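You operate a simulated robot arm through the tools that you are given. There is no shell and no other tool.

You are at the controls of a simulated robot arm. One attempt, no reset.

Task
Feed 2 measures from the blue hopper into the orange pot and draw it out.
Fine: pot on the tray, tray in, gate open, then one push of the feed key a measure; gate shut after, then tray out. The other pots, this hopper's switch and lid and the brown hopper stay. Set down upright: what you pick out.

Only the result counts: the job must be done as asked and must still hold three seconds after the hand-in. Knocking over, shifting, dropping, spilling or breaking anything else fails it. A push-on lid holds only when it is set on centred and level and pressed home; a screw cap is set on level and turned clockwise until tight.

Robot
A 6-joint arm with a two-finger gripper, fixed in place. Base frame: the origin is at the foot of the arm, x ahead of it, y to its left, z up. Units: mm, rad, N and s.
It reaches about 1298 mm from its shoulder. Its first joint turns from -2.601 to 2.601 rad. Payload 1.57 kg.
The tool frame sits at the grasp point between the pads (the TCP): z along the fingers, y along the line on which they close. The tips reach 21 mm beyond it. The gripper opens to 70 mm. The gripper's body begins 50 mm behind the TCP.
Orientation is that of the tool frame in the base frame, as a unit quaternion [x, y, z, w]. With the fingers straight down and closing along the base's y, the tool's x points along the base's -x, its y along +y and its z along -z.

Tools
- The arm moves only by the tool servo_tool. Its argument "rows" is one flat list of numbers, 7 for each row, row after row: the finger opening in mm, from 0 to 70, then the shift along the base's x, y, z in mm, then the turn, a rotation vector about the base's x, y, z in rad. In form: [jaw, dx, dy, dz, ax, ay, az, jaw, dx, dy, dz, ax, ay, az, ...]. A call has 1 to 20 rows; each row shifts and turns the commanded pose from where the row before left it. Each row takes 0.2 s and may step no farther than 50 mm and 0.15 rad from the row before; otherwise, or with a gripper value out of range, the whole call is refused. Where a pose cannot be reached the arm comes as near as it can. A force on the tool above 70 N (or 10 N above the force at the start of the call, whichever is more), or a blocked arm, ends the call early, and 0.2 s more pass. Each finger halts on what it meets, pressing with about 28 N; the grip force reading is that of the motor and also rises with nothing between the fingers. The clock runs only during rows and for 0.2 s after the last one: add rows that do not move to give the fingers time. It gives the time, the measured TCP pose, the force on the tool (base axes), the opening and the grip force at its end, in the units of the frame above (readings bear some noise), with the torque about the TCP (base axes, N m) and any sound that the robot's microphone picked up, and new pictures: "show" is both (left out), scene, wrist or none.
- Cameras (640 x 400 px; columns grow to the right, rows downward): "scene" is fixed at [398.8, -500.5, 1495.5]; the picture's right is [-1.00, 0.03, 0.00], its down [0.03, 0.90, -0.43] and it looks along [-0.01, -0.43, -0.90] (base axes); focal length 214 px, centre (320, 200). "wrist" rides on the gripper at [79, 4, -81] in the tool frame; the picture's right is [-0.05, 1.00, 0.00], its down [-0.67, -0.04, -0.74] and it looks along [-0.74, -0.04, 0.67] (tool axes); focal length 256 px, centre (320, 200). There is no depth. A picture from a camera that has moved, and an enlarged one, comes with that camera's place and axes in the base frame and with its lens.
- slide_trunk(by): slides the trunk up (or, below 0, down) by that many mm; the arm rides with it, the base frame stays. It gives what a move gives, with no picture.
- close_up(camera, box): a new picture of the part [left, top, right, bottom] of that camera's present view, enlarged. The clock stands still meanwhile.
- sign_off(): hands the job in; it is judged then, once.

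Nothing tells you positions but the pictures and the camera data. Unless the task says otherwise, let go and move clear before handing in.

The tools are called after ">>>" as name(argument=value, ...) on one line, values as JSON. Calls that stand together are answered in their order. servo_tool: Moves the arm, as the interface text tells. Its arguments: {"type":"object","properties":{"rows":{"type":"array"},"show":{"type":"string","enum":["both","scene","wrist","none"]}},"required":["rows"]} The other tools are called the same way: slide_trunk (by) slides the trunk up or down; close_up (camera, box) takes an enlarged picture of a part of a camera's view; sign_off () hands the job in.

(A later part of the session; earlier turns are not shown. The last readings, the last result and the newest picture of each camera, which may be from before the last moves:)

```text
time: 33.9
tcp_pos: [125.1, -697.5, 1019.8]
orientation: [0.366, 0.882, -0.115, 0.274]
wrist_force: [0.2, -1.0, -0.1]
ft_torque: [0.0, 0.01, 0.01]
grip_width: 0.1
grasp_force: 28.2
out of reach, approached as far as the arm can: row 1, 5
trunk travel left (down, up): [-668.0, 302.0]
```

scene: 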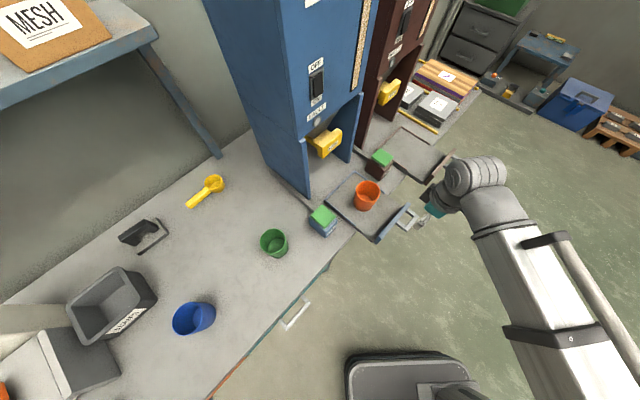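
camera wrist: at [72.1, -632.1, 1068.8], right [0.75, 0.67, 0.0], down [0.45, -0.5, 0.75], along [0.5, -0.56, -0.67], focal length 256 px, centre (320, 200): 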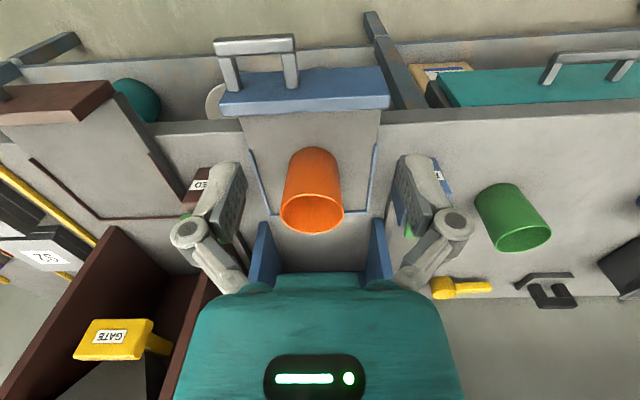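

>>> slide_trunk(by=-190)

>>> close_up(camera="wrist", box=[0, 0, 640, 400])

>>> close_up(camera="scene", box=[320, 150, 480, 270])

```text
time: 36.0
tcp_pos: [125.0, -696.7, 830.0]
orientation: [0.366, 0.883, -0.113, 0.272]
wrist_force: [1.0, 0.7, 0.1]
ft_torque: [-0.02, 0.0, 0.0]
grip_width: 0.1
grasp_force: 27.9
trunk travel left (down, up): [-478.0, 492.0]
```

```text
1.00 times, centred on (320, 200) of wrist (not enlarged: the box is as wide or as high as the picture)
camera zoom: at [49.3, -614.7, 852.4], right [0.74, 0.67, 0.03], down [0.07, -0.12, 0.99], along [0.67, -0.73, -0.13], focal length 256 px, centre (320, 200)
```

zoom: 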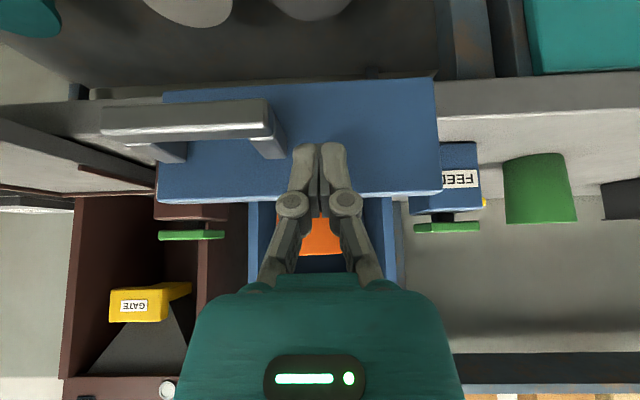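

```text
3.33 times, centred on (400, 210) of scene
camera zoom: at [398.8, -500.5, 1495.5], right [-1.0, 0.03, 0.0], down [0.03, 0.9, -0.43], along [-0.01, -0.43, -0.9], focal length 715 px, centre (53, 167)
```

zoom: 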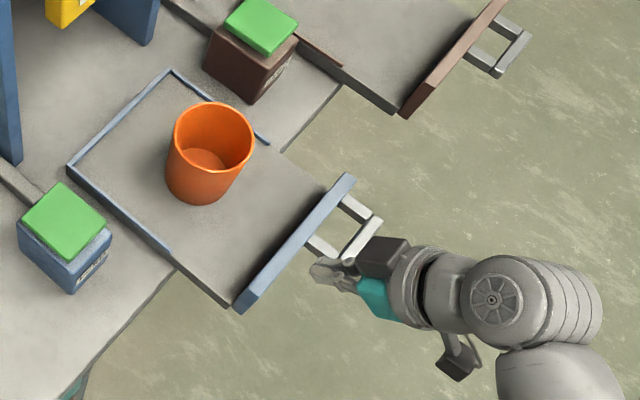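

Fingertips face the panel centre. I'll lower 15 mm and push gently inward.

>>> slide_trunk(by=-15)

>>> servo_tool(rows=[0, 5.66, -5.66, 0, 0, 0, 0, 0, 5.66, -5.66, 0, 0, 0, 0, 0, 2.12, -2.12, 0, 0, 0, 0, 0, 2.12, -2.12, 0, 0, 0, 0, 0, 2.12, -2.12, 0, 0, 0, 0, 0, 2.12, -2.12, 0, 0, 0, 0, 0, 2.12, -2.12, 0, 0, 0, 0, 0, 2.12, -2.12, 0, 0, 0, 0, 0, 2.12, -2.12, 0, 0, 0, 0, 0, 2.12, -2.12, 0, 0, 0, 0, 0, 2.83, -2.83, 0, 0, 0, 0, 0, 2.83, -2.83, 0, 0, 0, 0, 0, 2.83, -2.83, 0, 0, 0, 0])

```text
time: 36.6
tcp_pos: [124.5, -697.4, 813.8]
orientation: [0.366, 0.882, -0.114, 0.273]
wrist_force: [0.2, -0.5, -0.3]
ft_torque: [-0.04, -0.05, 0.01]
grip_width: 0.1
grasp_force: 28.0
trunk travel left (down, up): [-463.0, 507.0]
```

```text
time: 39.4
tcp_pos: [161.6, -733.7, 814.7]
orientation: [0.366, 0.882, -0.114, 0.273]
wrist_force: [-1.5, -0.3, -0.5]
ft_torque: [0.05, 0.07, -0.02]
grip_width: 0.0
grasp_force: 28.1
trunk travel left (down, up): [-463.0, 507.0]
camera wrist: at [86.0, -651.8, 837.4], right [0.74, 0.67, 0.03], down [0.07, -0.12, 0.99], along [0.67, -0.73, -0.13], focal length 256 px, centre (320, 200)
```

scene: 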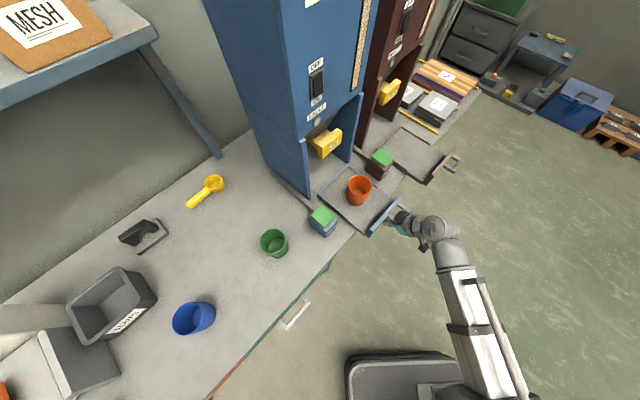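
wrist: 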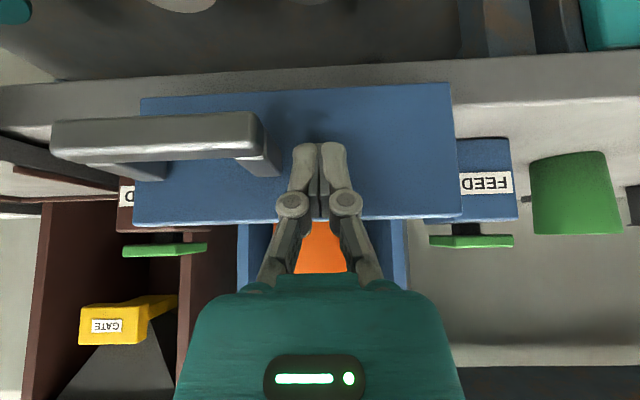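

The tray slides easily and the pot rides along. I'll continue pushing.

>>> servo_tool(rows=[0, 2.83, -2.83, 0, 0, 0, 0, 0, 3.54, -3.54, 0, 0, 0, 0, 0, 4.24, -4.24, 0, 0, 0, 0, 0, 4.24, -4.24, 0, 0, 0, 0, 0, 4.24, -4.24, 0, 0, 0, 0, 0, 4.24, -4.24, 0, 0, 0, 0, 0, 4.24, -4.24, 0, 0, 0, 0, 0, 4.24, -4.24, 0, 0, 0, 0, 0, 4.24, -4.24, 0, 0, 0, 0, 0, 4.24, -4.24, 0, 0, 0, 0, 0, 4.24, -4.24, 0, 0, 0, 0, 0, 4.24, -4.24, 0, 0, 0, 0, 0, 4.24, -4.24, 0, 0, 0, 0, 0, 4.24, -4.24, 0, 0, 0, 0, 0, 4.24, -4.24, 0, 0, 0, 0, 0, 4.24, -4.24, 0, 0, 0, 0, 0, 4.24, -4.24, 0, 0, 0, 0, 0, 3.54, -3.54, 0, 0, 0, 0, 0, 2.83, -2.83, 0, 0, 0, 0])

```text
time: 43.4
tcp_pos: [237.1, -809.6, 814.2]
orientation: [0.367, 0.882, -0.114, 0.273]
wrist_force: [-0.6, 0.1, -0.2]
ft_torque: [0.04, 0.0, 0.0]
grip_width: 0.0
grasp_force: 28.1
trunk travel left (down, up): [-463.0, 507.0]
camera wrist: at [161.7, -726.8, 837.4], right [0.74, 0.67, 0.03], down [0.07, -0.12, 0.99], along [0.67, -0.73, -0.13], focal length 256 px, centre (320, 200)
```

scene: 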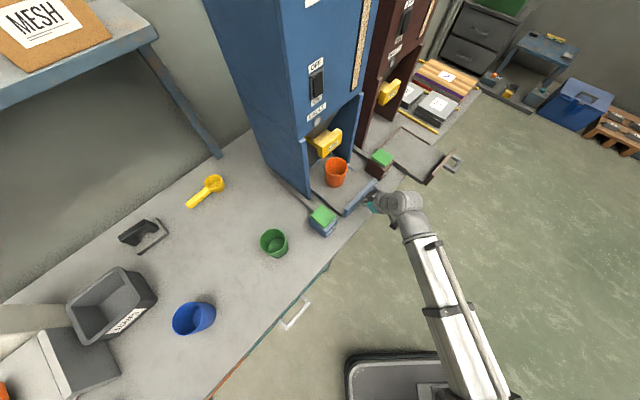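
wrist: 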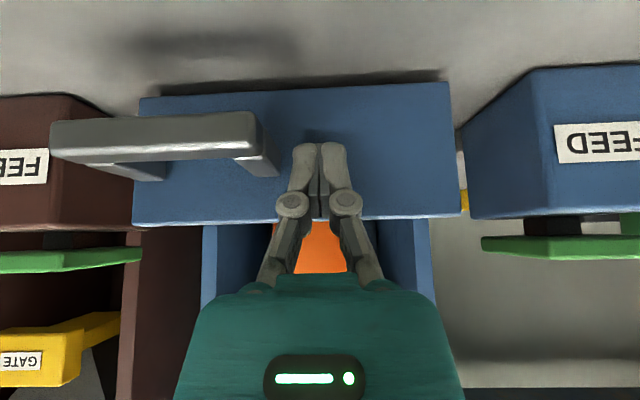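

>>> servo_tool(rows=[0, 2.83, -2.83, 0, 0, 0, 0, 0, 3.54, -3.54, 0, 0, 0, 0, 0, 4.24, -4.24, 0, 0, 0, 0, 0, 4.24, -4.24, 0, 0, 0, 0, 0, 4.24, -4.24, 0, 0, 0, 0, 0, 4.24, -4.24, 0, 0, 0, 0, 0, 4.24, -4.24, 0, 0, 0, 0, 0, 4.24, -4.24, 0, 0, 0, 0, 0, 4.24, -4.24, 0, 0, 0, 0, 0, 4.24, -4.24, 0, 0, 0, 0, 0, 4.24, -4.24, 0, 0, 0, 0, 0, 4.24, -4.24, 0, 0, 0, 0, 0, 3.54, -3.54, 0, 0, 0, 0, 0, 2.83, -2.83, 0, 0, 0, 0])

```text
time: 46.4
tcp_pos: [290.8, -864.7, 813.6]
orientation: [0.365, 0.883, -0.114, 0.273]
wrist_force: [-0.5, 1.1, -0.8]
ft_torque: [0.03, 0.05, -0.01]
grip_width: 0.3
grasp_force: 27.9
trunk travel left (down, up): [-463.0, 507.0]
camera wrist: at [215.8, -781.8, 837.4], right [0.74, 0.67, 0.03], down [0.07, -0.12, 0.99], along [0.67, -0.73, -0.13], focal length 256 px, centre (320, 200)
```

scene: 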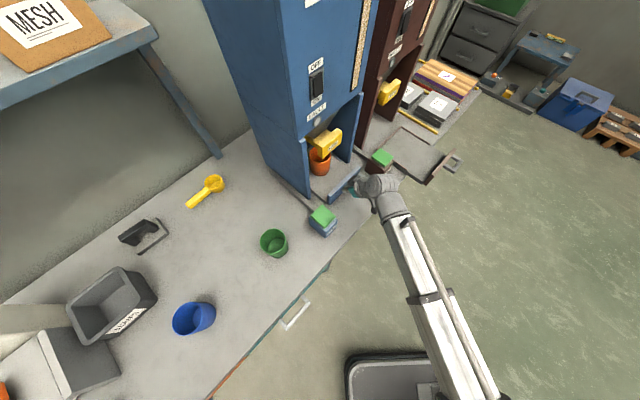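
wrist: 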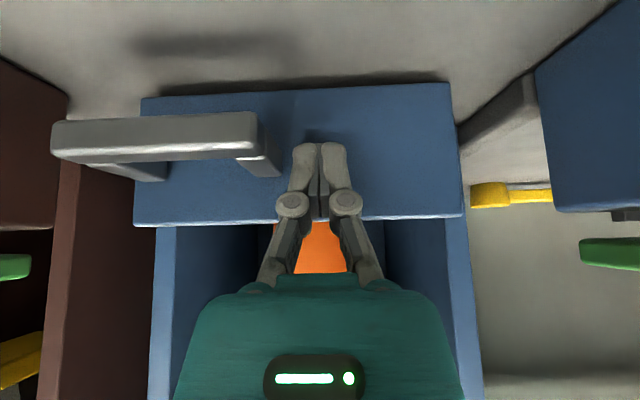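

>>> servo_tool(rows=[0, 2.12, -2.12, 0, 0, 0, 0, 0, 2.83, -2.83, 0, 0, 0, 0, 0, 2.83, -2.83, 0, 0, 0, 0, 0, 2.83, -2.83, 0, 0, 0, 0, 0, 2.83, -2.83, 0, 0, 0, 0, 0, 2.83, -2.83, 0, 0, 0, 0, 0, 2.83, -2.83, 0, 0, 0, 0, 0, 2.12, -2.12, 0, 0, 0, 0, 0, 2.12, -2.12, 0, 0, 0, 0])

```text
time: 47.3
tcp_pos: [292.4, -864.0, 813.0]
orientation: [0.366, 0.885, -0.11, 0.264]
wrist_force: [-10.7, 9.3, 2.2]
ft_torque: [-0.02, 0.25, 0.0]
grip_width: 6.1
grasp_force: 28.3
trunk travel left (down, up): [-463.0, 507.0]
stopped in row 4: the force on the tool passed its limit at 75 N (the readings are from after the stop); the commanded pose is now the measured one
camera wrist: at [216.8, -783.0, 838.6], right [0.74, 0.67, 0.03], down [0.08, -0.13, 0.99], along [0.67, -0.73, -0.15], focal length 256 px, centre (320, 200)
```

scene: 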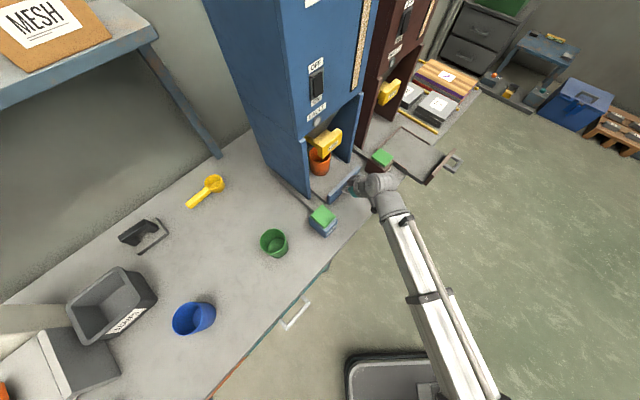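
wrist: 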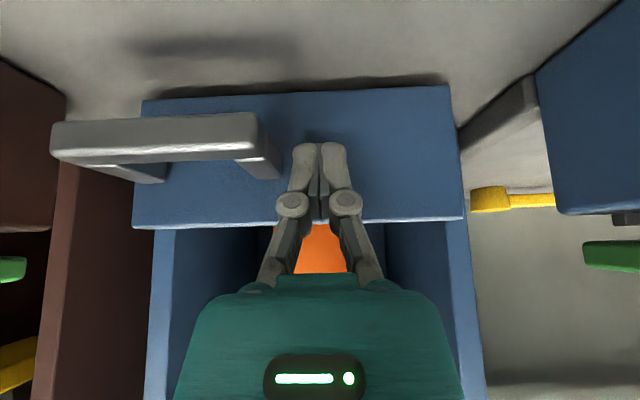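

The tray hit its end stop after about 210 mm of travel, so the pot now sits around o≈−963, likely short of the outlet. I'll back off and study the outlet position before opening anything.

>>> servo_tool(rows=[0, -5, 5, 0, 0, 0, 0, 0, -15, 15, 0, 0, 0, 0, 0, -25, 25, 0, 0, 0, 0, 0, -25, 25, 0, 0, 0, 0, 0, -20, 20, 0, -0.02, -0.02, 0, 0, 0, 0, 0, -0.1, -0.1, 0, 0, 0, 0, 0, -0.1, -0.1, 0, 0, 0, 0, 0, -0.1, -0.1, 0, 0, 0, 0, 0, 0, 0, 0])

>>> close_up(camera="scene", box=[290, 90, 370, 210])

```text
time: 49.3
tcp_pos: [204.3, -776.2, 873.2]
orientation: [0.333, 0.803, -0.19, 0.457]
wrist_force: [-0.8, 0.2, 0.1]
ft_torque: [0.02, -0.02, -0.01]
grip_width: 0.0
grasp_force: 28.6
out of reach, approached as far as the arm can: row 6, 7, 8
trunk travel left (down, up): [-463.0, 507.0]
camera wrist: at [129.4, -695.0, 847.0], right [0.73, 0.69, 0.04], down [-0.24, 0.19, 0.95], along [0.65, -0.7, 0.3], focal length 256 px, centre (320, 200)
```

scene: 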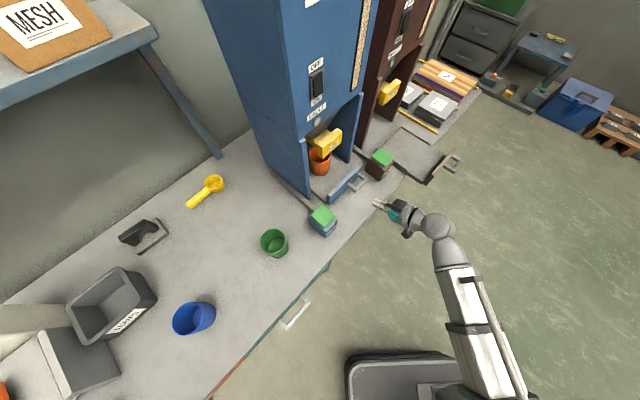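
wrist: 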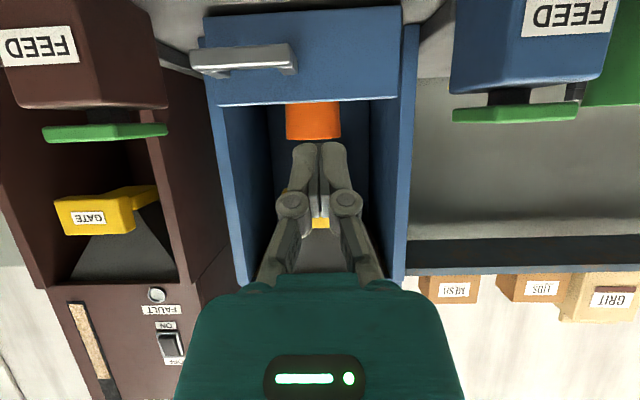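

```text
3.33 times, centred on (330, 150) of scene
camera zoom: at [398.8, -500.5, 1495.5], right [-1.0, 0.03, 0.0], down [0.03, 0.9, -0.43], along [-0.01, -0.43, -0.9], focal length 715 px, centre (287, 367)
```

zoom: 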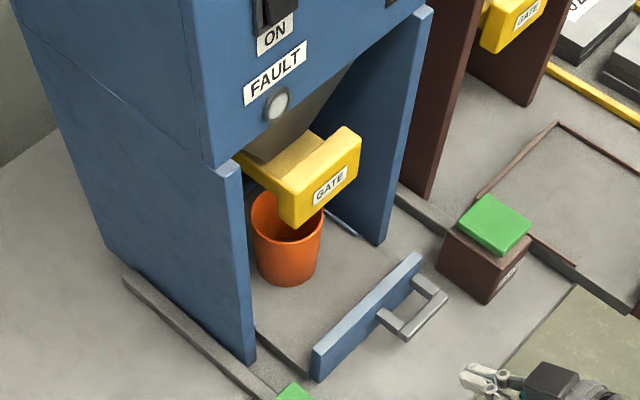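

>>> close_up(camera="scene", box=[310, 110, 350, 150])

>>> close_up(camera="wrist", box=[200, 80, 420, 300])

```text
10.00 times, centred on (330, 130) of scene
camera zoom: at [398.8, -500.5, 1495.5], right [-1.0, 0.03, 0.0], down [0.03, 0.9, -0.43], along [-0.01, -0.43, -0.9], focal length 2145 px, centre (220, 900)
```

zoom: 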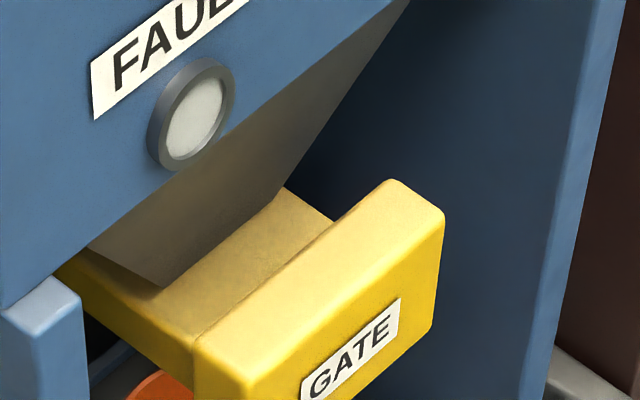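

```text
1.82 times, centred on (310, 190) of wrist
camera zoom: at [129.4, -695.0, 847.0], right [0.73, 0.69, 0.04], down [-0.24, 0.19, 0.95], along [0.65, -0.7, 0.3], focal length 465 px, centre (338, 218)
```

zoom: 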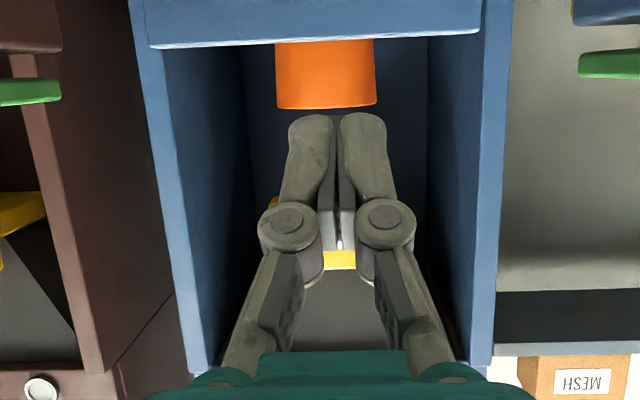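

The outlet is centred around o≈−997 while the pot sits at about −965, so the pot must go ~32 mm further in on the tray (in the middle of the lipped area). I'll draw the tray out again by hooking the handle, and reposition the pot.

>>> slide_trunk(by=60)

>>> servo_tool(rows=[0, 0, 0, -15, 0.104, 0.104, 0, 0, 0, 0, -15, 0.104, 0.104, 0, 0, 0, 0, -15, 0.104, 0.104, 0, 0, 0, 0, -15, 0.104, 0.104, 0, 0, 0, 0, -15, 0.104, 0.104, 0, 0, 0, 0, 0, 0, 0, 0], show="none")

```text
time: 50.3
tcp_pos: [204.5, -776.2, 933.6]
orientation: [0.333, 0.803, -0.189, 0.456]
wrist_force: [0.0, 1.1, 0.2]
ft_torque: [0.04, -0.01, 0.0]
grip_width: 0.0
grasp_force: 28.4
trunk travel left (down, up): [-523.0, 447.0]
```

```text
time: 51.7
tcp_pos: [204.8, -776.7, 850.1]
orientation: [0.378, 0.914, -0.057, 0.136]
wrist_force: [-0.3, -0.9, -0.5]
ft_torque: [-0.02, 0.02, 0.04]
grip_width: 0.1
grasp_force: 28.1
out of reach, approached as far as the arm can: row 1, 2, 5
trunk travel left (down, up): [-523.0, 447.0]
```

>>> servo_tool(rows=[0, 8.4, -24.7, 0, 0, 0, 0, 0, 8.4, -24.7, 0, 0, 0, 0, 0, 8.4, -24.7, 0, 0, 0, 0, 0, 8.3, -24.6, 0, 0, 0, 0, 0, 8.3, -24.6, 0, 0, 0, 0, 0, 0, 0, 0, 0, 0, 0])

>>> close_up(camera="wrist", box=[120, 60, 480, 285])

>>> close_up(camera="scene", box=[300, 120, 440, 230])

```text
time: 53.1
tcp_pos: [247.4, -900.5, 850.3]
orientation: [0.378, 0.914, -0.057, 0.137]
wrist_force: [0.9, 0.1, 0.3]
ft_torque: [0.01, -0.01, 0.01]
grip_width: 0.0
grasp_force: 28.5
trunk travel left (down, up): [-523.0, 447.0]
camera wrist: at [179.6, -826.6, 905.0], right [0.74, 0.67, 0.01], down [0.27, -0.32, 0.91], along [0.61, -0.67, -0.42], focal length 256 px, centre (320, 200)
```

scene: 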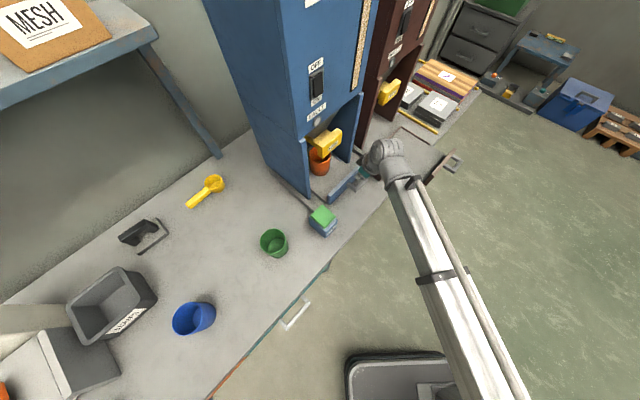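
wrist: 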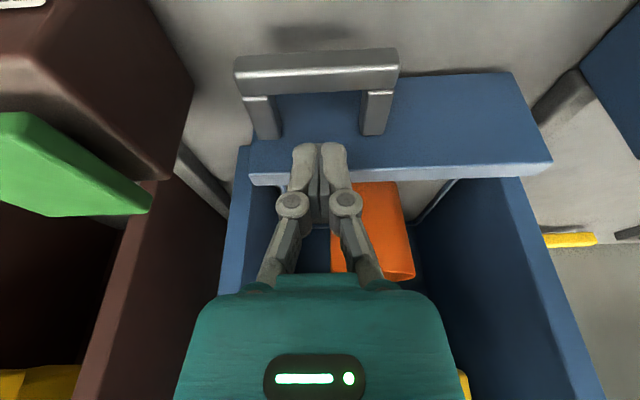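

```text
1.78 times, centred on (300, 172) of wrist
camera zoom: at [179.6, -826.6, 905.0], right [0.74, 0.67, 0.01], down [0.27, -0.32, 0.91], along [0.61, -0.67, -0.42], focal length 455 px, centre (356, 249)
```

zoom: 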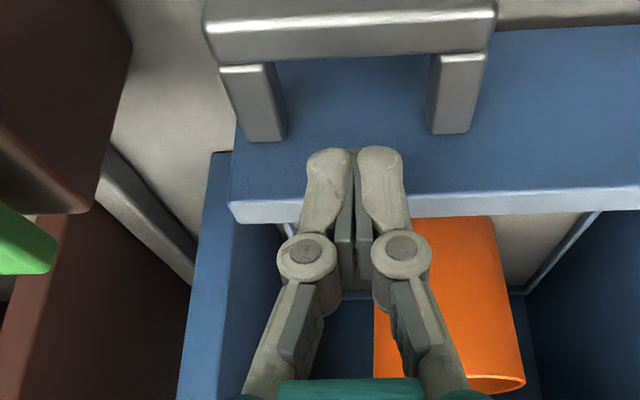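

```text
3.64 times, centred on (370, 175) of scene
camera zoom: at [398.8, -500.5, 1495.5], right [-1.0, 0.03, 0.0], down [0.03, 0.9, -0.43], along [-0.01, -0.43, -0.9], focal length 780 px, centre (138, 291)
```

zoom: 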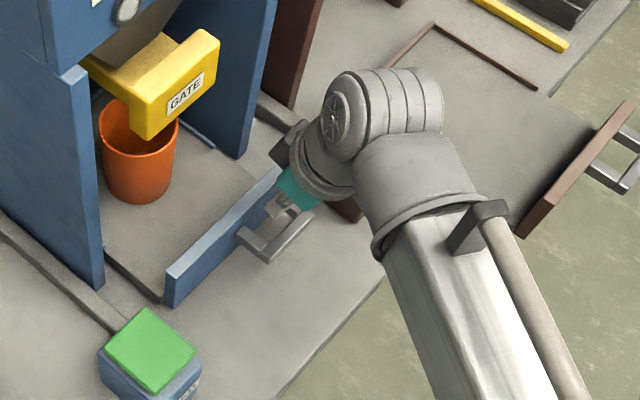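

The hole in the handle is tight for the fingers, but behind the tray's front panel there is ample room before the pot. I'll hook the panel from its inside instead: raise slightly, move over it, then lower.

>>> slide_trunk(by=18)

>>> servo_tool(rows=[0, 17, 4, 0, 0, 0, 0, 0, 17, 0, 0, 0, 0, 0, 0, 17, -6, 0, 0, 0, 0, 0, 16.9, -6.5, 0, 0, 0, 0, 0, 0, 0, 0, 0, 0, 0])

>>> close_up(camera="wrist", box=[120, 60, 480, 285])

>>> close_up(camera="scene", box=[300, 120, 440, 230])

```text
time: 53.7
tcp_pos: [246.4, -901.2, 868.1]
orientation: [0.378, 0.914, -0.057, 0.137]
wrist_force: [0.4, -0.3, -0.2]
ft_torque: [-0.04, 0.0, 0.05]
grip_width: 0.1
grasp_force: 28.8
trunk travel left (down, up): [-541.0, 429.0]
```

```text
time: 54.9
tcp_pos: [315.2, -908.7, 867.5]
orientation: [0.377, 0.914, -0.058, 0.138]
wrist_force: [0.2, -0.6, 0.1]
ft_torque: [-0.04, 0.01, 0.01]
grip_width: 0.0
grasp_force: 28.4
trunk travel left (down, up): [-541.0, 429.0]
camera wrist: at [247.5, -834.6, 923.1], right [0.74, 0.67, 0.01], down [0.27, -0.32, 0.91], along [0.61, -0.67, -0.42], focal length 256 px, centre (320, 200)
```

scene: 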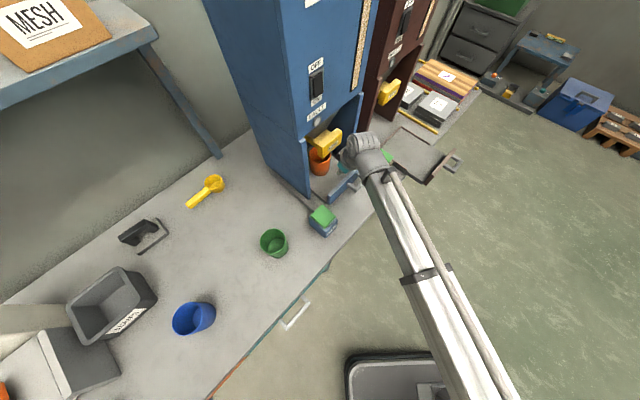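
wrist: 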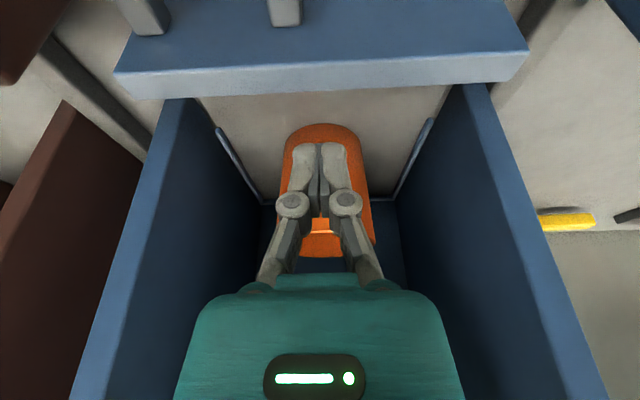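

```text
1.78 times, centred on (300, 172) of wrist
camera zoom: at [247.5, -834.6, 923.1], right [0.74, 0.67, 0.01], down [0.27, -0.32, 0.91], along [0.61, -0.67, -0.42], focal length 455 px, centre (356, 249)
```

zoom: 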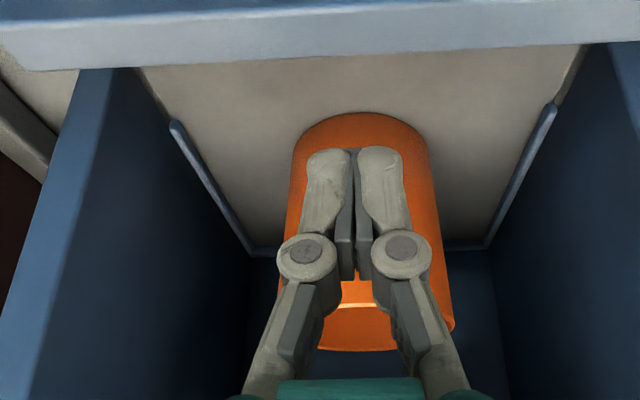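

```text
3.64 times, centred on (370, 175) of scene
camera zoom: at [398.8, -500.5, 1495.5], right [-1.0, 0.03, 0.0], down [0.03, 0.9, -0.43], along [-0.01, -0.43, -0.9], focal length 780 px, centre (138, 291)
```

zoom: 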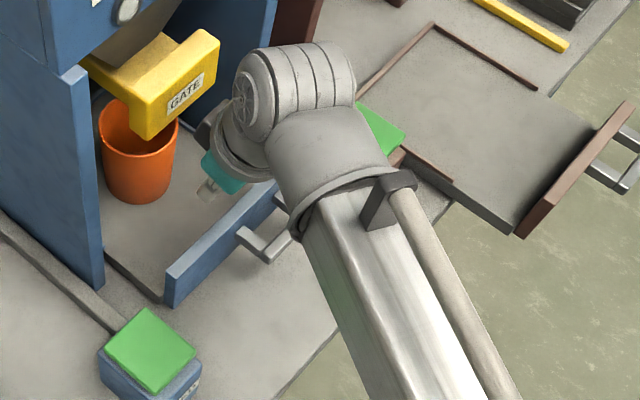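

The fingertips are between the panel and the pot. I'll lower 52 mm and draw the tray outward.

>>> slide_trunk(by=-52)

>>> servo_tool(rows=[0, -3, 3, 0, 0, 0, 0, 0, -2.12, 2.12, 0, 0, 0, 0, 0, -2.12, 2.12, 0, 0, 0, 0, 0, -2.12, 2.12, 0, 0, 0, 0, 0, -2.12, 2.12, 0, 0, 0, 0, 0, -2.12, 2.12, 0, 0, 0, 0, 0, -2.12, 2.12, 0, 0, 0, 0, 0, -2.12, 2.12, 0, 0, 0, 0, 0, -2.83, 2.83, 0, 0, 0, 0, 0, -2.83, 2.83, 0, 0, 0, 0, 0, -3.54, 3.54, 0, 0, 0, 0, 0, -4.24, 4.24, 0, 0, 0, 0, 0, -4.24, 4.24, 0, 0, 0, 0, 0, -4.24, 4.24, 0, 0, 0, 0, 0, -4.24, 4.24, 0, 0, 0, 0, 0, -4.24, 4.24, 0, 0, 0, 0, 0, -4.24, 4.24, 0, 0, 0, 0, 0, -4.24, 4.24, 0, 0, 0, 0, 0, -3.54, 3.54, 0, 0, 0, 0, 0, -2.83, 2.83, 0, 0, 0, 0])

```text
time: 55.8
tcp_pos: [314.4, -908.5, 815.5]
orientation: [0.378, 0.914, -0.057, 0.138]
wrist_force: [-0.2, 0.3, -0.2]
ft_torque: [-0.01, 0.01, 0.0]
grip_width: 0.0
grasp_force: 28.4
trunk travel left (down, up): [-489.0, 481.0]
```

```text
time: 60.0
tcp_pos: [251.8, -846.1, 815.4]
orientation: [0.378, 0.914, -0.057, 0.138]
wrist_force: [0.1, 0.2, 0.3]
ft_torque: [0.0, 0.02, -0.02]
grip_width: 5.8
grasp_force: 28.4
trunk travel left (down, up): [-489.0, 481.0]
camera wrist: at [184.6, -772.5, 871.1], right [0.74, 0.67, 0.01], down [0.27, -0.32, 0.91], along [0.61, -0.67, -0.42], focal length 256 px, centre (320, 200)
```

scene: 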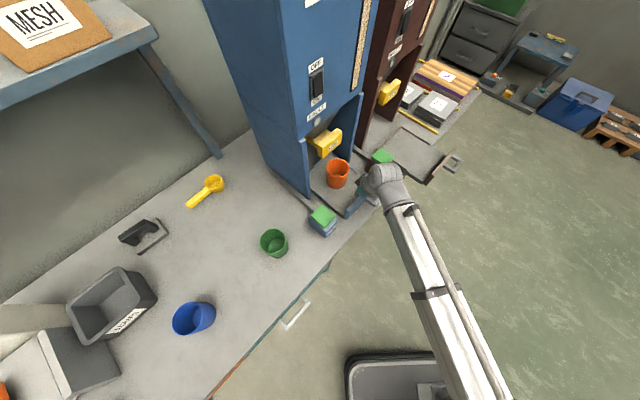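
wrist: 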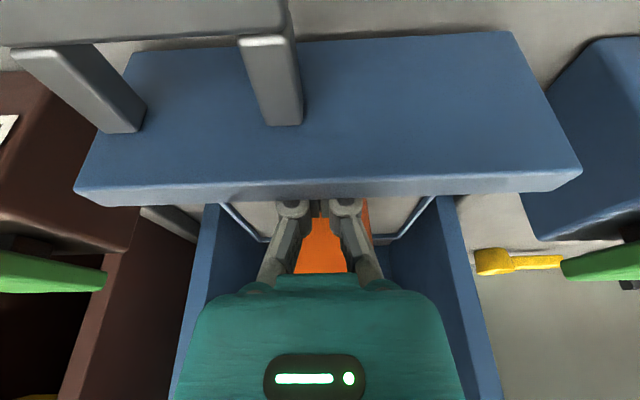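

The tray follows. I'll continue drawing it out.

>>> servo_tool(rows=[0, -2.83, 2.83, 0, 0, 0, 0, 0, -3.54, 3.54, 0, 0, 0, 0, 0, -4.24, 4.24, 0, 0, 0, 0, 0, -4.24, 4.24, 0, 0, 0, 0, 0, -4.24, 4.24, 0, 0, 0, 0, 0, -4.24, 4.24, 0, 0, 0, 0, 0, -4.24, 4.24, 0, 0, 0, 0, 0, -4.24, 4.24, 0, 0, 0, 0, 0, -4.24, 4.24, 0, 0, 0, 0, 0, -4.24, 4.24, 0, 0, 0, 0, 0, -4.24, 4.24, 0, 0, 0, 0, 0, -4.24, 4.24, 0, 0, 0, 0, 0, -4.24, 4.24, 0, 0, 0, 0, 0, -4.24, 4.24, 0, 0, 0, 0, 0, -4.24, 4.24, 0, 0, 0, 0, 0, -4.24, 4.24, 0, 0, 0, 0, 0, -4.24, 4.24, 0, 0, 0, 0, 0, -4.24, 4.24, 0, 0, 0, 0, 0, -3.54, 3.54, 0, 0, 0, 0, 0, -2.83, 2.83, 0, 0, 0, 0])

```text
time: 64.2
tcp_pos: [173.1, -765.9, 816.0]
orientation: [0.377, 0.914, -0.056, 0.138]
wrist_force: [-0.2, -0.3, -1.0]
ft_torque: [-0.03, -0.01, -0.01]
grip_width: 6.1
grasp_force: 28.4
trunk travel left (down, up): [-489.0, 481.0]
camera wrist: at [105.0, -691.7, 871.1], right [0.74, 0.67, 0.02], down [0.27, -0.32, 0.91], along [0.61, -0.67, -0.42], focal length 256 px, centre (320, 200)
```

scene: 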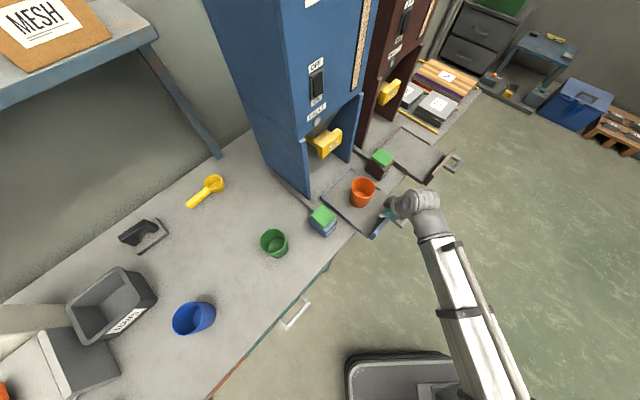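
wrist: 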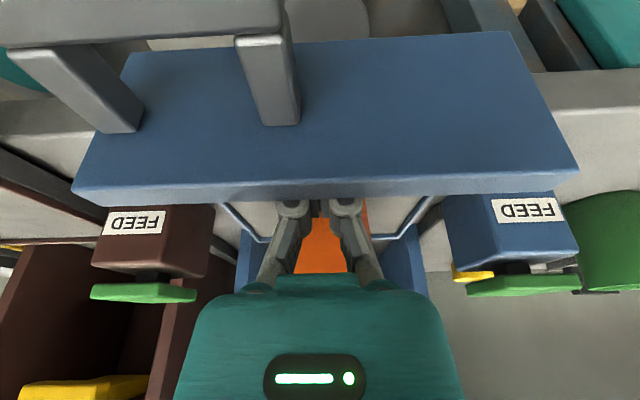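

>>> servo_tool(rows=[0, -2.12, 2.12, 0, 0, 0, 0, 0, -2.12, 2.12, 0, 0, 0, 0, 0, -2.12, 2.12, 0, 0, 0, 0, 0, -2.12, 2.12, 0, 0, 0, 0, 0, -2.12, 2.12, 0, 0, 0, 0, 0, -2.12, 2.12, 0, 0, 0, 0, 0, -2.12, 2.12, 0, 0, 0, 0, 0, -1.41, 1.41, 0, 0, 0, 0, 0, -1.41, 1.41, 0, 0, 0, 0, 0, -1.41, 1.41, 0, 0, 0, 0, 0, -1.41, 1.41, 0, 0, 0, 0, 0, -1.41, 1.41, 0, 0, 0, 0, 0, -1.41, 1.41, 0, 0, 0, 0, 0, -1.41, 1.41, 0, 0, 0, 0])

```text
time: 66.9
tcp_pos: [156.5, -750.3, 815.0]
orientation: [0.377, 0.913, -0.061, 0.145]
wrist_force: [11.7, -7.1, 1.7]
ft_torque: [0.13, 0.14, -0.07]
grip_width: 6.0
grasp_force: 28.7
trunk travel left (down, up): [-489.0, 481.0]
stopped in row 13: the force on the tool passed its limit at 74 N (the readings are from after the stop); the commanded pose is now the measured one
camera wrist: at [88.6, -676.2, 869.4], right [0.74, 0.67, 0.01], down [0.26, -0.31, 0.92], along [0.62, -0.67, -0.4], focal length 256 px, centre (320, 200)
```

scene: 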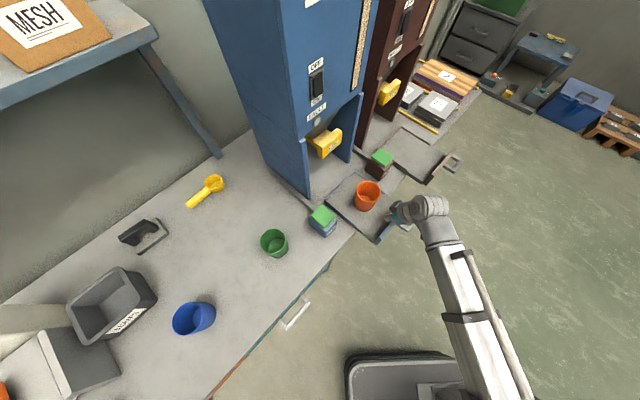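
wrist: 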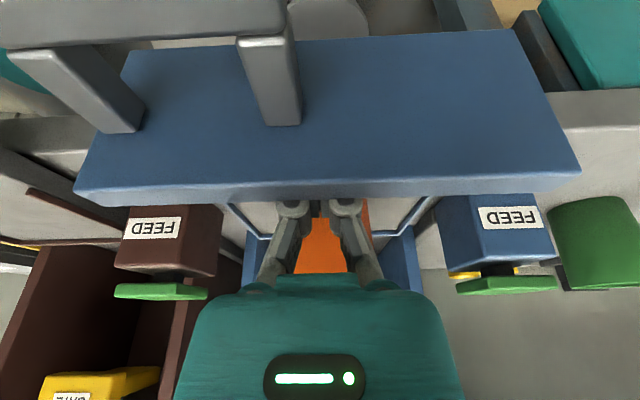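

The tray is fully out again. I'll back off slightly, raise clear, and prepare to re-grip the pot.

>>> servo_tool(rows=[0, 3, -3, 0, 0, 0, 0, 0, 4, -4, 0, 0, 0, 0, 0, 0, 0, 0, 0, 0, 0], show="none")

>>> slide_trunk(by=160)

```text
time: 67.7
tcp_pos: [160.7, -755.6, 817.3]
orientation: [0.378, 0.913, -0.061, 0.143]
wrist_force: [-0.2, -0.5, 0.3]
ft_torque: [-0.01, 0.03, 0.0]
grip_width: 0.0
grasp_force: 28.5
trunk travel left (down, up): [-489.0, 481.0]
```

```text
time: 69.5
tcp_pos: [160.7, -756.2, 976.4]
orientation: [0.378, 0.913, -0.061, 0.142]
wrist_force: [0.4, -0.8, 0.3]
ft_torque: [-0.01, 0.0, 0.0]
grip_width: 0.0
grasp_force: 28.9
trunk travel left (down, up): [-649.0, 321.0]
```

>>> servo_tool(rows=[20, 0, 0, 0, 0.073, 0.073, 0, 40, 0, 0, 0, 0.073, 0.073, 0, 40, 0, 0, 0, 0.073, 0.073, 0, 40, 0, -12, 0, 0, 0, 0.131, 40, 0, -12, 0, 0, 0, 0.131, 40, 0, -12, 0, 0, 0, 0.131, 40, 0, -12, 0, 0, 0, 0.131, 40, 0, -12, 0, 0, 0, 0.131, 40, 0, -13, 0, 0, 0, 0.131, 40, 0, 0, 0, 0, 0, 0])

>>> close_up(camera="wrist", box=[200, 60, 440, 260])

```text
time: 71.7
tcp_pos: [161.2, -829.3, 967.8]
orientation: [-0.002, 1.0, -0.003, 0.002]
wrist_force: [-0.6, 0.7, -0.3]
ft_torque: [0.04, 0.0, -0.01]
grip_width: 40.0
grasp_force: 0.1
out of reach, approached as far as the arm can: row 1, 2
trunk travel left (down, up): [-649.0, 321.0]
camera wrist: at [81.3, -824.7, 1049.4], right [0.05, 1.0, 0.0], down [0.66, -0.03, 0.75], along [0.75, -0.04, -0.66], focal length 256 px, centre (320, 200)
```

scene: 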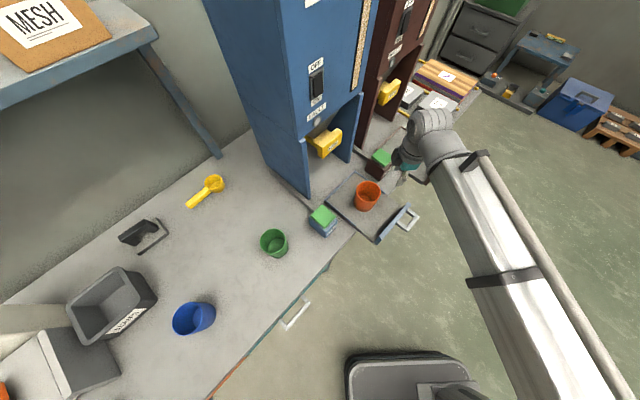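
wrist: 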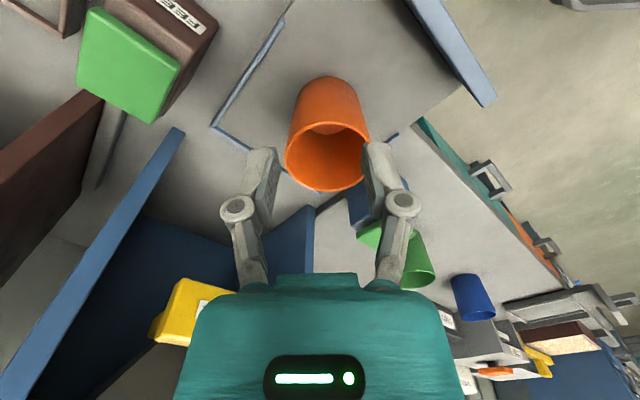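

```text
2.00 times, centred on (320, 160) of wrist
camera zoom: at [81.3, -824.7, 1049.4], right [0.05, 1.0, 0.0], down [0.66, -0.03, 0.75], along [0.75, -0.04, -0.66], focal length 512 px, centre (320, 280)
```

zoom: 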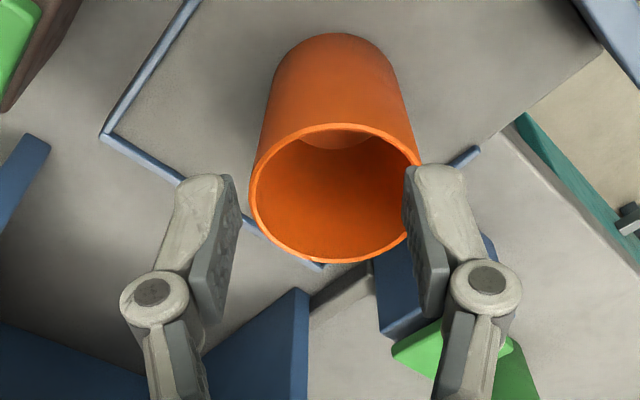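

The pot is at about (233.7,-825.5). I'll move over its +y wall, lower and grip again.

>>> servo_tool(rows=[40, 24, 14, 0, 0.006, 0.004, -0.004, 40, 24, 14, 0, 0, 0, 0, 40, 25, 13, 0, 0, 0, 0, 40, 0, 0, 0, 0, 0, 0])

>>> slide_trunk(by=-80)

>>> close_up(camera="wrist", box=[80, 0, 560, 300])

```text
time: 72.7
tcp_pos: [235.5, -787.4, 966.7]
orientation: [0.0, 1.0, 0.001, -0.001]
wrist_force: [0.1, 0.0, 0.3]
ft_torque: [0.01, -0.02, 0.02]
grip_width: 40.1
grasp_force: 0.1
trunk travel left (down, up): [-649.0, 321.0]
camera wrist: at [156.2, -783.0, 1049.9], right [0.05, 1.0, 0.0], down [0.67, -0.04, 0.74], along [0.74, -0.04, -0.67], focal length 256 px, centre (320, 200)
```

scene: 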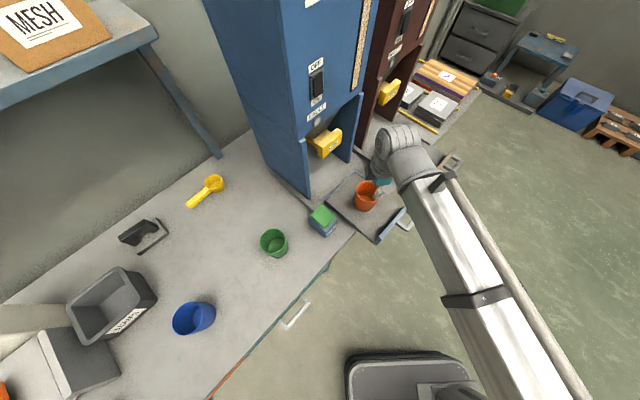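
wrist: 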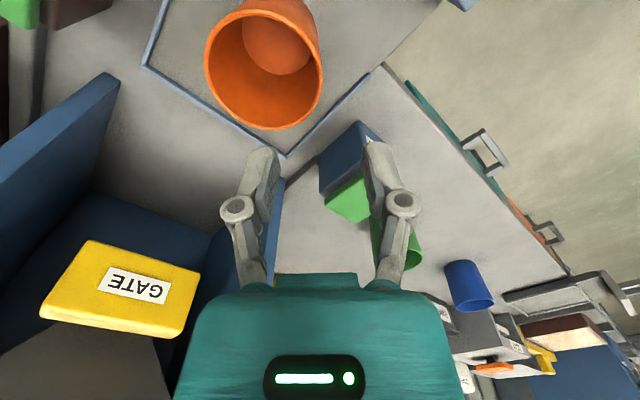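

```text
time: 73.9
tcp_pos: [234.8, -788.0, 887.8]
orientation: [0.0, 1.0, 0.002, 0.0]
wrist_force: [0.5, 0.2, -0.3]
ft_torque: [0.02, -0.01, 0.03]
grip_width: 39.9
grasp_force: 0.2
trunk travel left (down, up): [-569.0, 401.0]
```

```text
1.33 times, centred on (320, 150) of wrist
camera zoom: at [155.8, -783.1, 969.9], right [0.05, 1.0, 0.0], down [0.67, -0.04, 0.74], along [0.74, -0.04, -0.67], focal length 341 px, centre (320, 267)
```

zoom: 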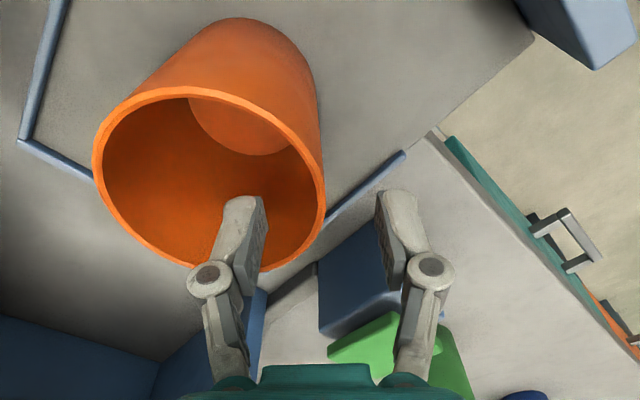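

>>> servo_tool(rows=[40, -2, -0.5, 0, 0, 0, 0, 40, 0, 0, 0, 0, 0, 0], show="none")

>>> slide_trunk(by=-31)

>>> servo_tool(rows=[20, 0, 0, 0, 0, 0, 0, 10, 0, 0, 0, 0, 0, 0, 0, 0, 0, 0, 0, 0, 0, 0, 0, 0, 0, 0, 0, 0, 0, 0, 0, 0, 0, 0, 0])

```text
time: 74.5
tcp_pos: [233.3, -787.3, 888.2]
orientation: [0.001, 1.0, 0.002, 0.0]
wrist_force: [-0.4, -0.6, -0.5]
ft_torque: [0.04, -0.01, -0.02]
grip_width: 40.1
grasp_force: 0.1
trunk travel left (down, up): [-569.0, 401.0]
```

```text
time: 75.2
tcp_pos: [233.2, -788.1, 857.5]
orientation: [0.001, 1.0, 0.001, 0.001]
wrist_force: [0.3, 0.0, -0.3]
ft_torque: [0.01, 0.0, 0.01]
grip_width: 39.9
grasp_force: 0.0
trunk travel left (down, up): [-538.0, 432.0]
```

```text
time: 76.4
tcp_pos: [233.3, -788.5, 856.2]
orientation: [0.001, 1.0, 0.001, 0.0]
wrist_force: [0.3, -3.3, 6.6]
ft_torque: [-0.65, 0.13, 0.03]
grip_width: 6.1
grasp_force: 27.9
trunk travel left (down, up): [-538.0, 432.0]
camera wrist: at [153.8, -783.3, 939.2], right [0.05, 1.0, 0.0], down [0.67, -0.04, 0.74], along [0.74, -0.04, -0.67], focal length 256 px, centre (320, 200)
```

scene: 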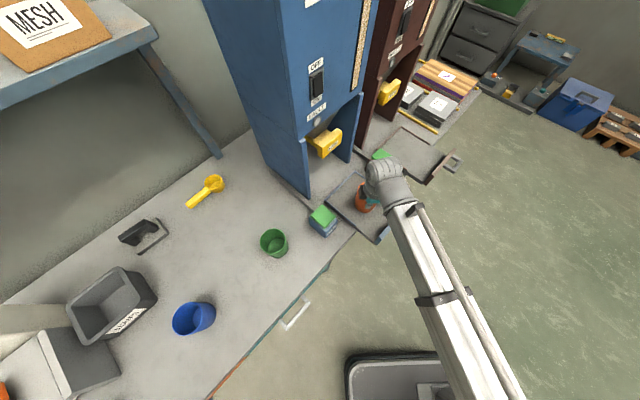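
wrist: 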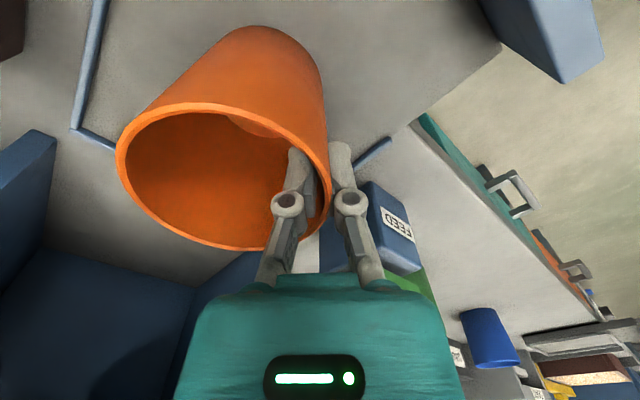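

Gripped again. I'll lift 10 mm, shift it 35 mm inward along the tray, and set it down.

>>> slide_trunk(by=10)

>>> servo_tool(rows=[0, 4.1, -4.1, 0, 0, 0, 0, 0, 4.1, -4.1, 0, 0, 0, 0, 0, 4.1, -4.1, 0, 0, 0, 0, 0, 4.1, -4.1, 0, 0, 0, 0, 0, 4.1, -4.1, 0, 0, 0, 0, 0, 4, -4, 0, 0, 0, 0, 0, 0, 0, 0, 0, 0, 0])

```text
time: 77.0
tcp_pos: [232.0, -787.8, 867.5]
orientation: [0.001, 1.0, 0.002, 0.0]
wrist_force: [0.3, 0.4, -1.6]
ft_torque: [0.06, -0.02, 0.0]
grip_width: 6.1
grasp_force: 27.7
trunk travel left (down, up): [-548.0, 422.0]
```

```text
time: 78.6
tcp_pos: [257.2, -813.0, 868.2]
orientation: [0.0, 1.0, 0.002, 0.0]
wrist_force: [0.3, 0.2, -0.9]
ft_torque: [0.01, 0.0, 0.0]
grip_width: 5.8
grasp_force: 28.1
trunk travel left (down, up): [-548.0, 422.0]
camera wrist: at [178.2, -808.2, 948.8], right [0.05, 1.0, 0.0], down [0.67, -0.04, 0.74], along [0.74, -0.04, -0.67], focal length 256 px, centre (320, 200)
```

scene: 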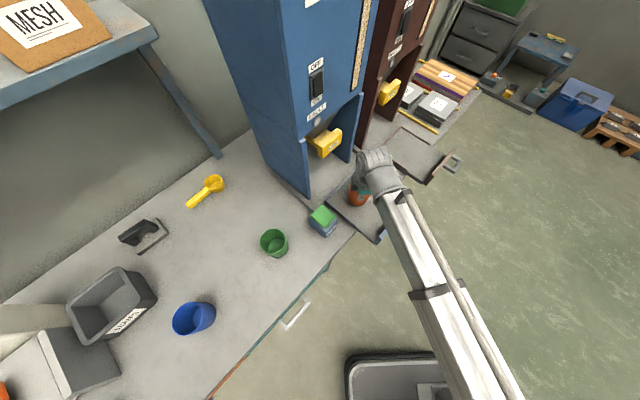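
wrist: 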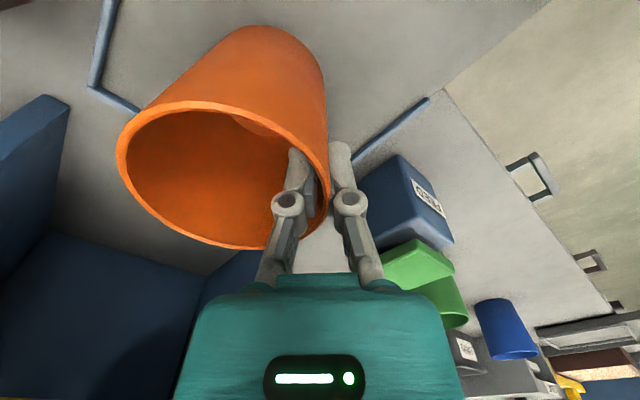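

>>> slide_trunk(by=-10)

>>> servo_tool(rows=[10, 0, 0, 0, 0, 0, 0, 16, 0, 0, 0, 0, 0, 0, 26, 0, 0, 0, 0, 0, 0, 36, 0, 0, 0, 0, 0, 0, 40, 0, 0, 0, 0, 0, 0], show="wrist")

>>> slide_trunk(by=120)

```text
time: 79.2
tcp_pos: [256.5, -812.1, 857.4]
orientation: [0.001, 1.0, 0.001, 0.0]
wrist_force: [0.3, 1.7, 7.0]
ft_torque: [-0.36, 0.06, 0.02]
grip_width: 6.1
grasp_force: 28.2
trunk travel left (down, up): [-538.0, 432.0]
```

```text
time: 80.4
tcp_pos: [257.4, -813.1, 856.4]
orientation: [0.002, 1.0, 0.002, 0.0]
wrist_force: [0.2, 0.1, 0.4]
ft_torque: [0.03, 0.01, -0.02]
grip_width: 39.8
grasp_force: 0.1
trunk travel left (down, up): [-538.0, 432.0]
camera wrist: at [178.1, -808.1, 938.9], right [0.05, 1.0, 0.0], down [0.67, -0.04, 0.74], along [0.74, -0.04, -0.67], focal length 256 px, centre (320, 200)
```

wrist: 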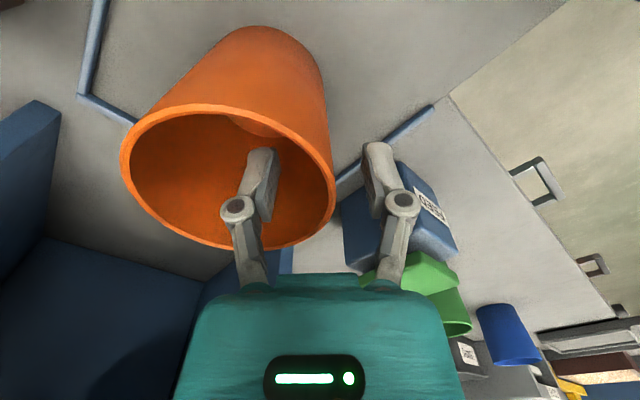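

```text
time: 81.9
tcp_pos: [258.3, -812.8, 977.8]
orientation: [0.001, 1.0, 0.003, -0.001]
wrist_force: [-0.2, -0.7, 0.1]
ft_torque: [0.01, 0.02, -0.02]
grip_width: 40.1
grasp_force: 0.1
trunk travel left (down, up): [-658.0, 312.0]
```

The pot is now at about o=−783 on the tray. I'll return to the pushing stance in front of the tray panel.

>>> servo_tool(rows=[30, -22, 19, 0, -0.006, -0.002, -0.129, 20, -22, 19, 0, 0, 0, -0.131, 10, -22, 19, 0, 0, 0, -0.131, 0, -22, 20, 0, 0, 0, -0.131, 0, -22, 20, 0, 0, 0, -0.131, 0, -23, 19, 0, 0, 0, -0.131, 0, 0, 0, 6, -0.0849, -0.0849, 0, 0, 0, 0, 6, -0.0849, -0.0849, 0, 0, 0, 0, 7, -0.0849, -0.0849, 0, 0, 0, 0, 7, -0.0849, -0.0849, 0, 0, 0, 0, 6, -0.0849, -0.0849, 0, 0, 0, 0, 0, 0, 0, 0])

>>> close_up(camera="scene", box=[310, 140, 430, 250])

```text
time: 84.5
tcp_pos: [125.5, -697.5, 1009.8]
orientation: [0.366, 0.882, -0.114, 0.273]
wrist_force: [0.4, -0.6, -0.3]
ft_torque: [0.0, -0.02, 0.0]
grip_width: 0.3
grasp_force: 28.0
out of reach, approached as far as the arm can: row 7, 11
trunk travel left (down, up): [-658.0, 312.0]
camera wrist: at [48.7, -614.5, 1032.4], right [0.74, 0.67, 0.03], down [0.07, -0.11, 0.99], along [0.67, -0.73, -0.13], focal length 256 px, centre (320, 200)
```

scene: 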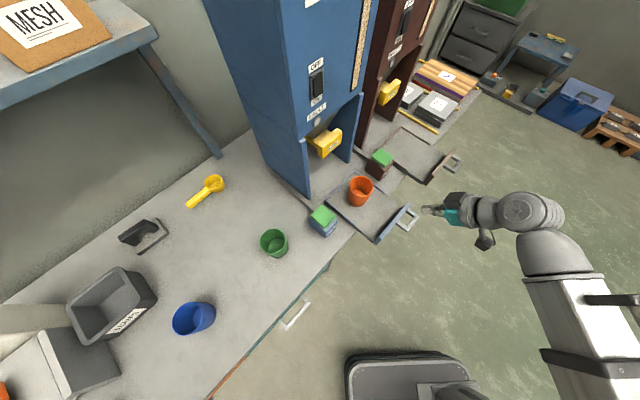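
wrist: 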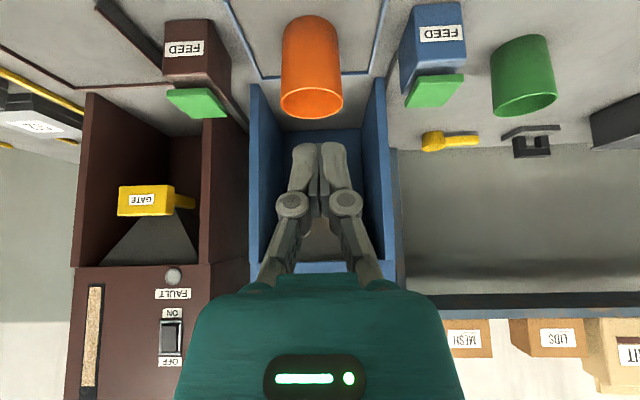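

```text
3.64 times, centred on (370, 195) of scene
camera zoom: at [398.8, -500.5, 1495.5], right [-1.0, 0.03, 0.0], down [0.03, 0.9, -0.43], along [-0.01, -0.43, -0.9], focal length 780 px, centre (138, 218)
```

zoom: 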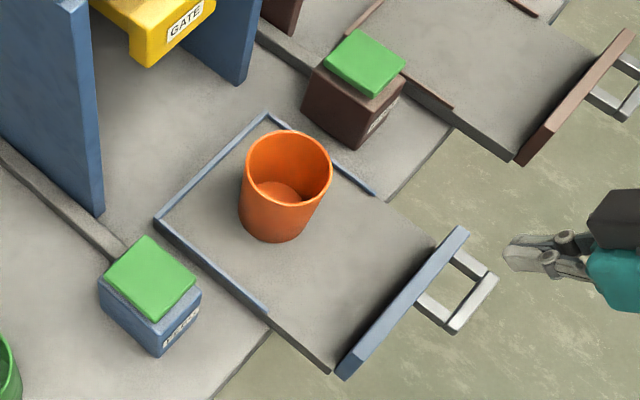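

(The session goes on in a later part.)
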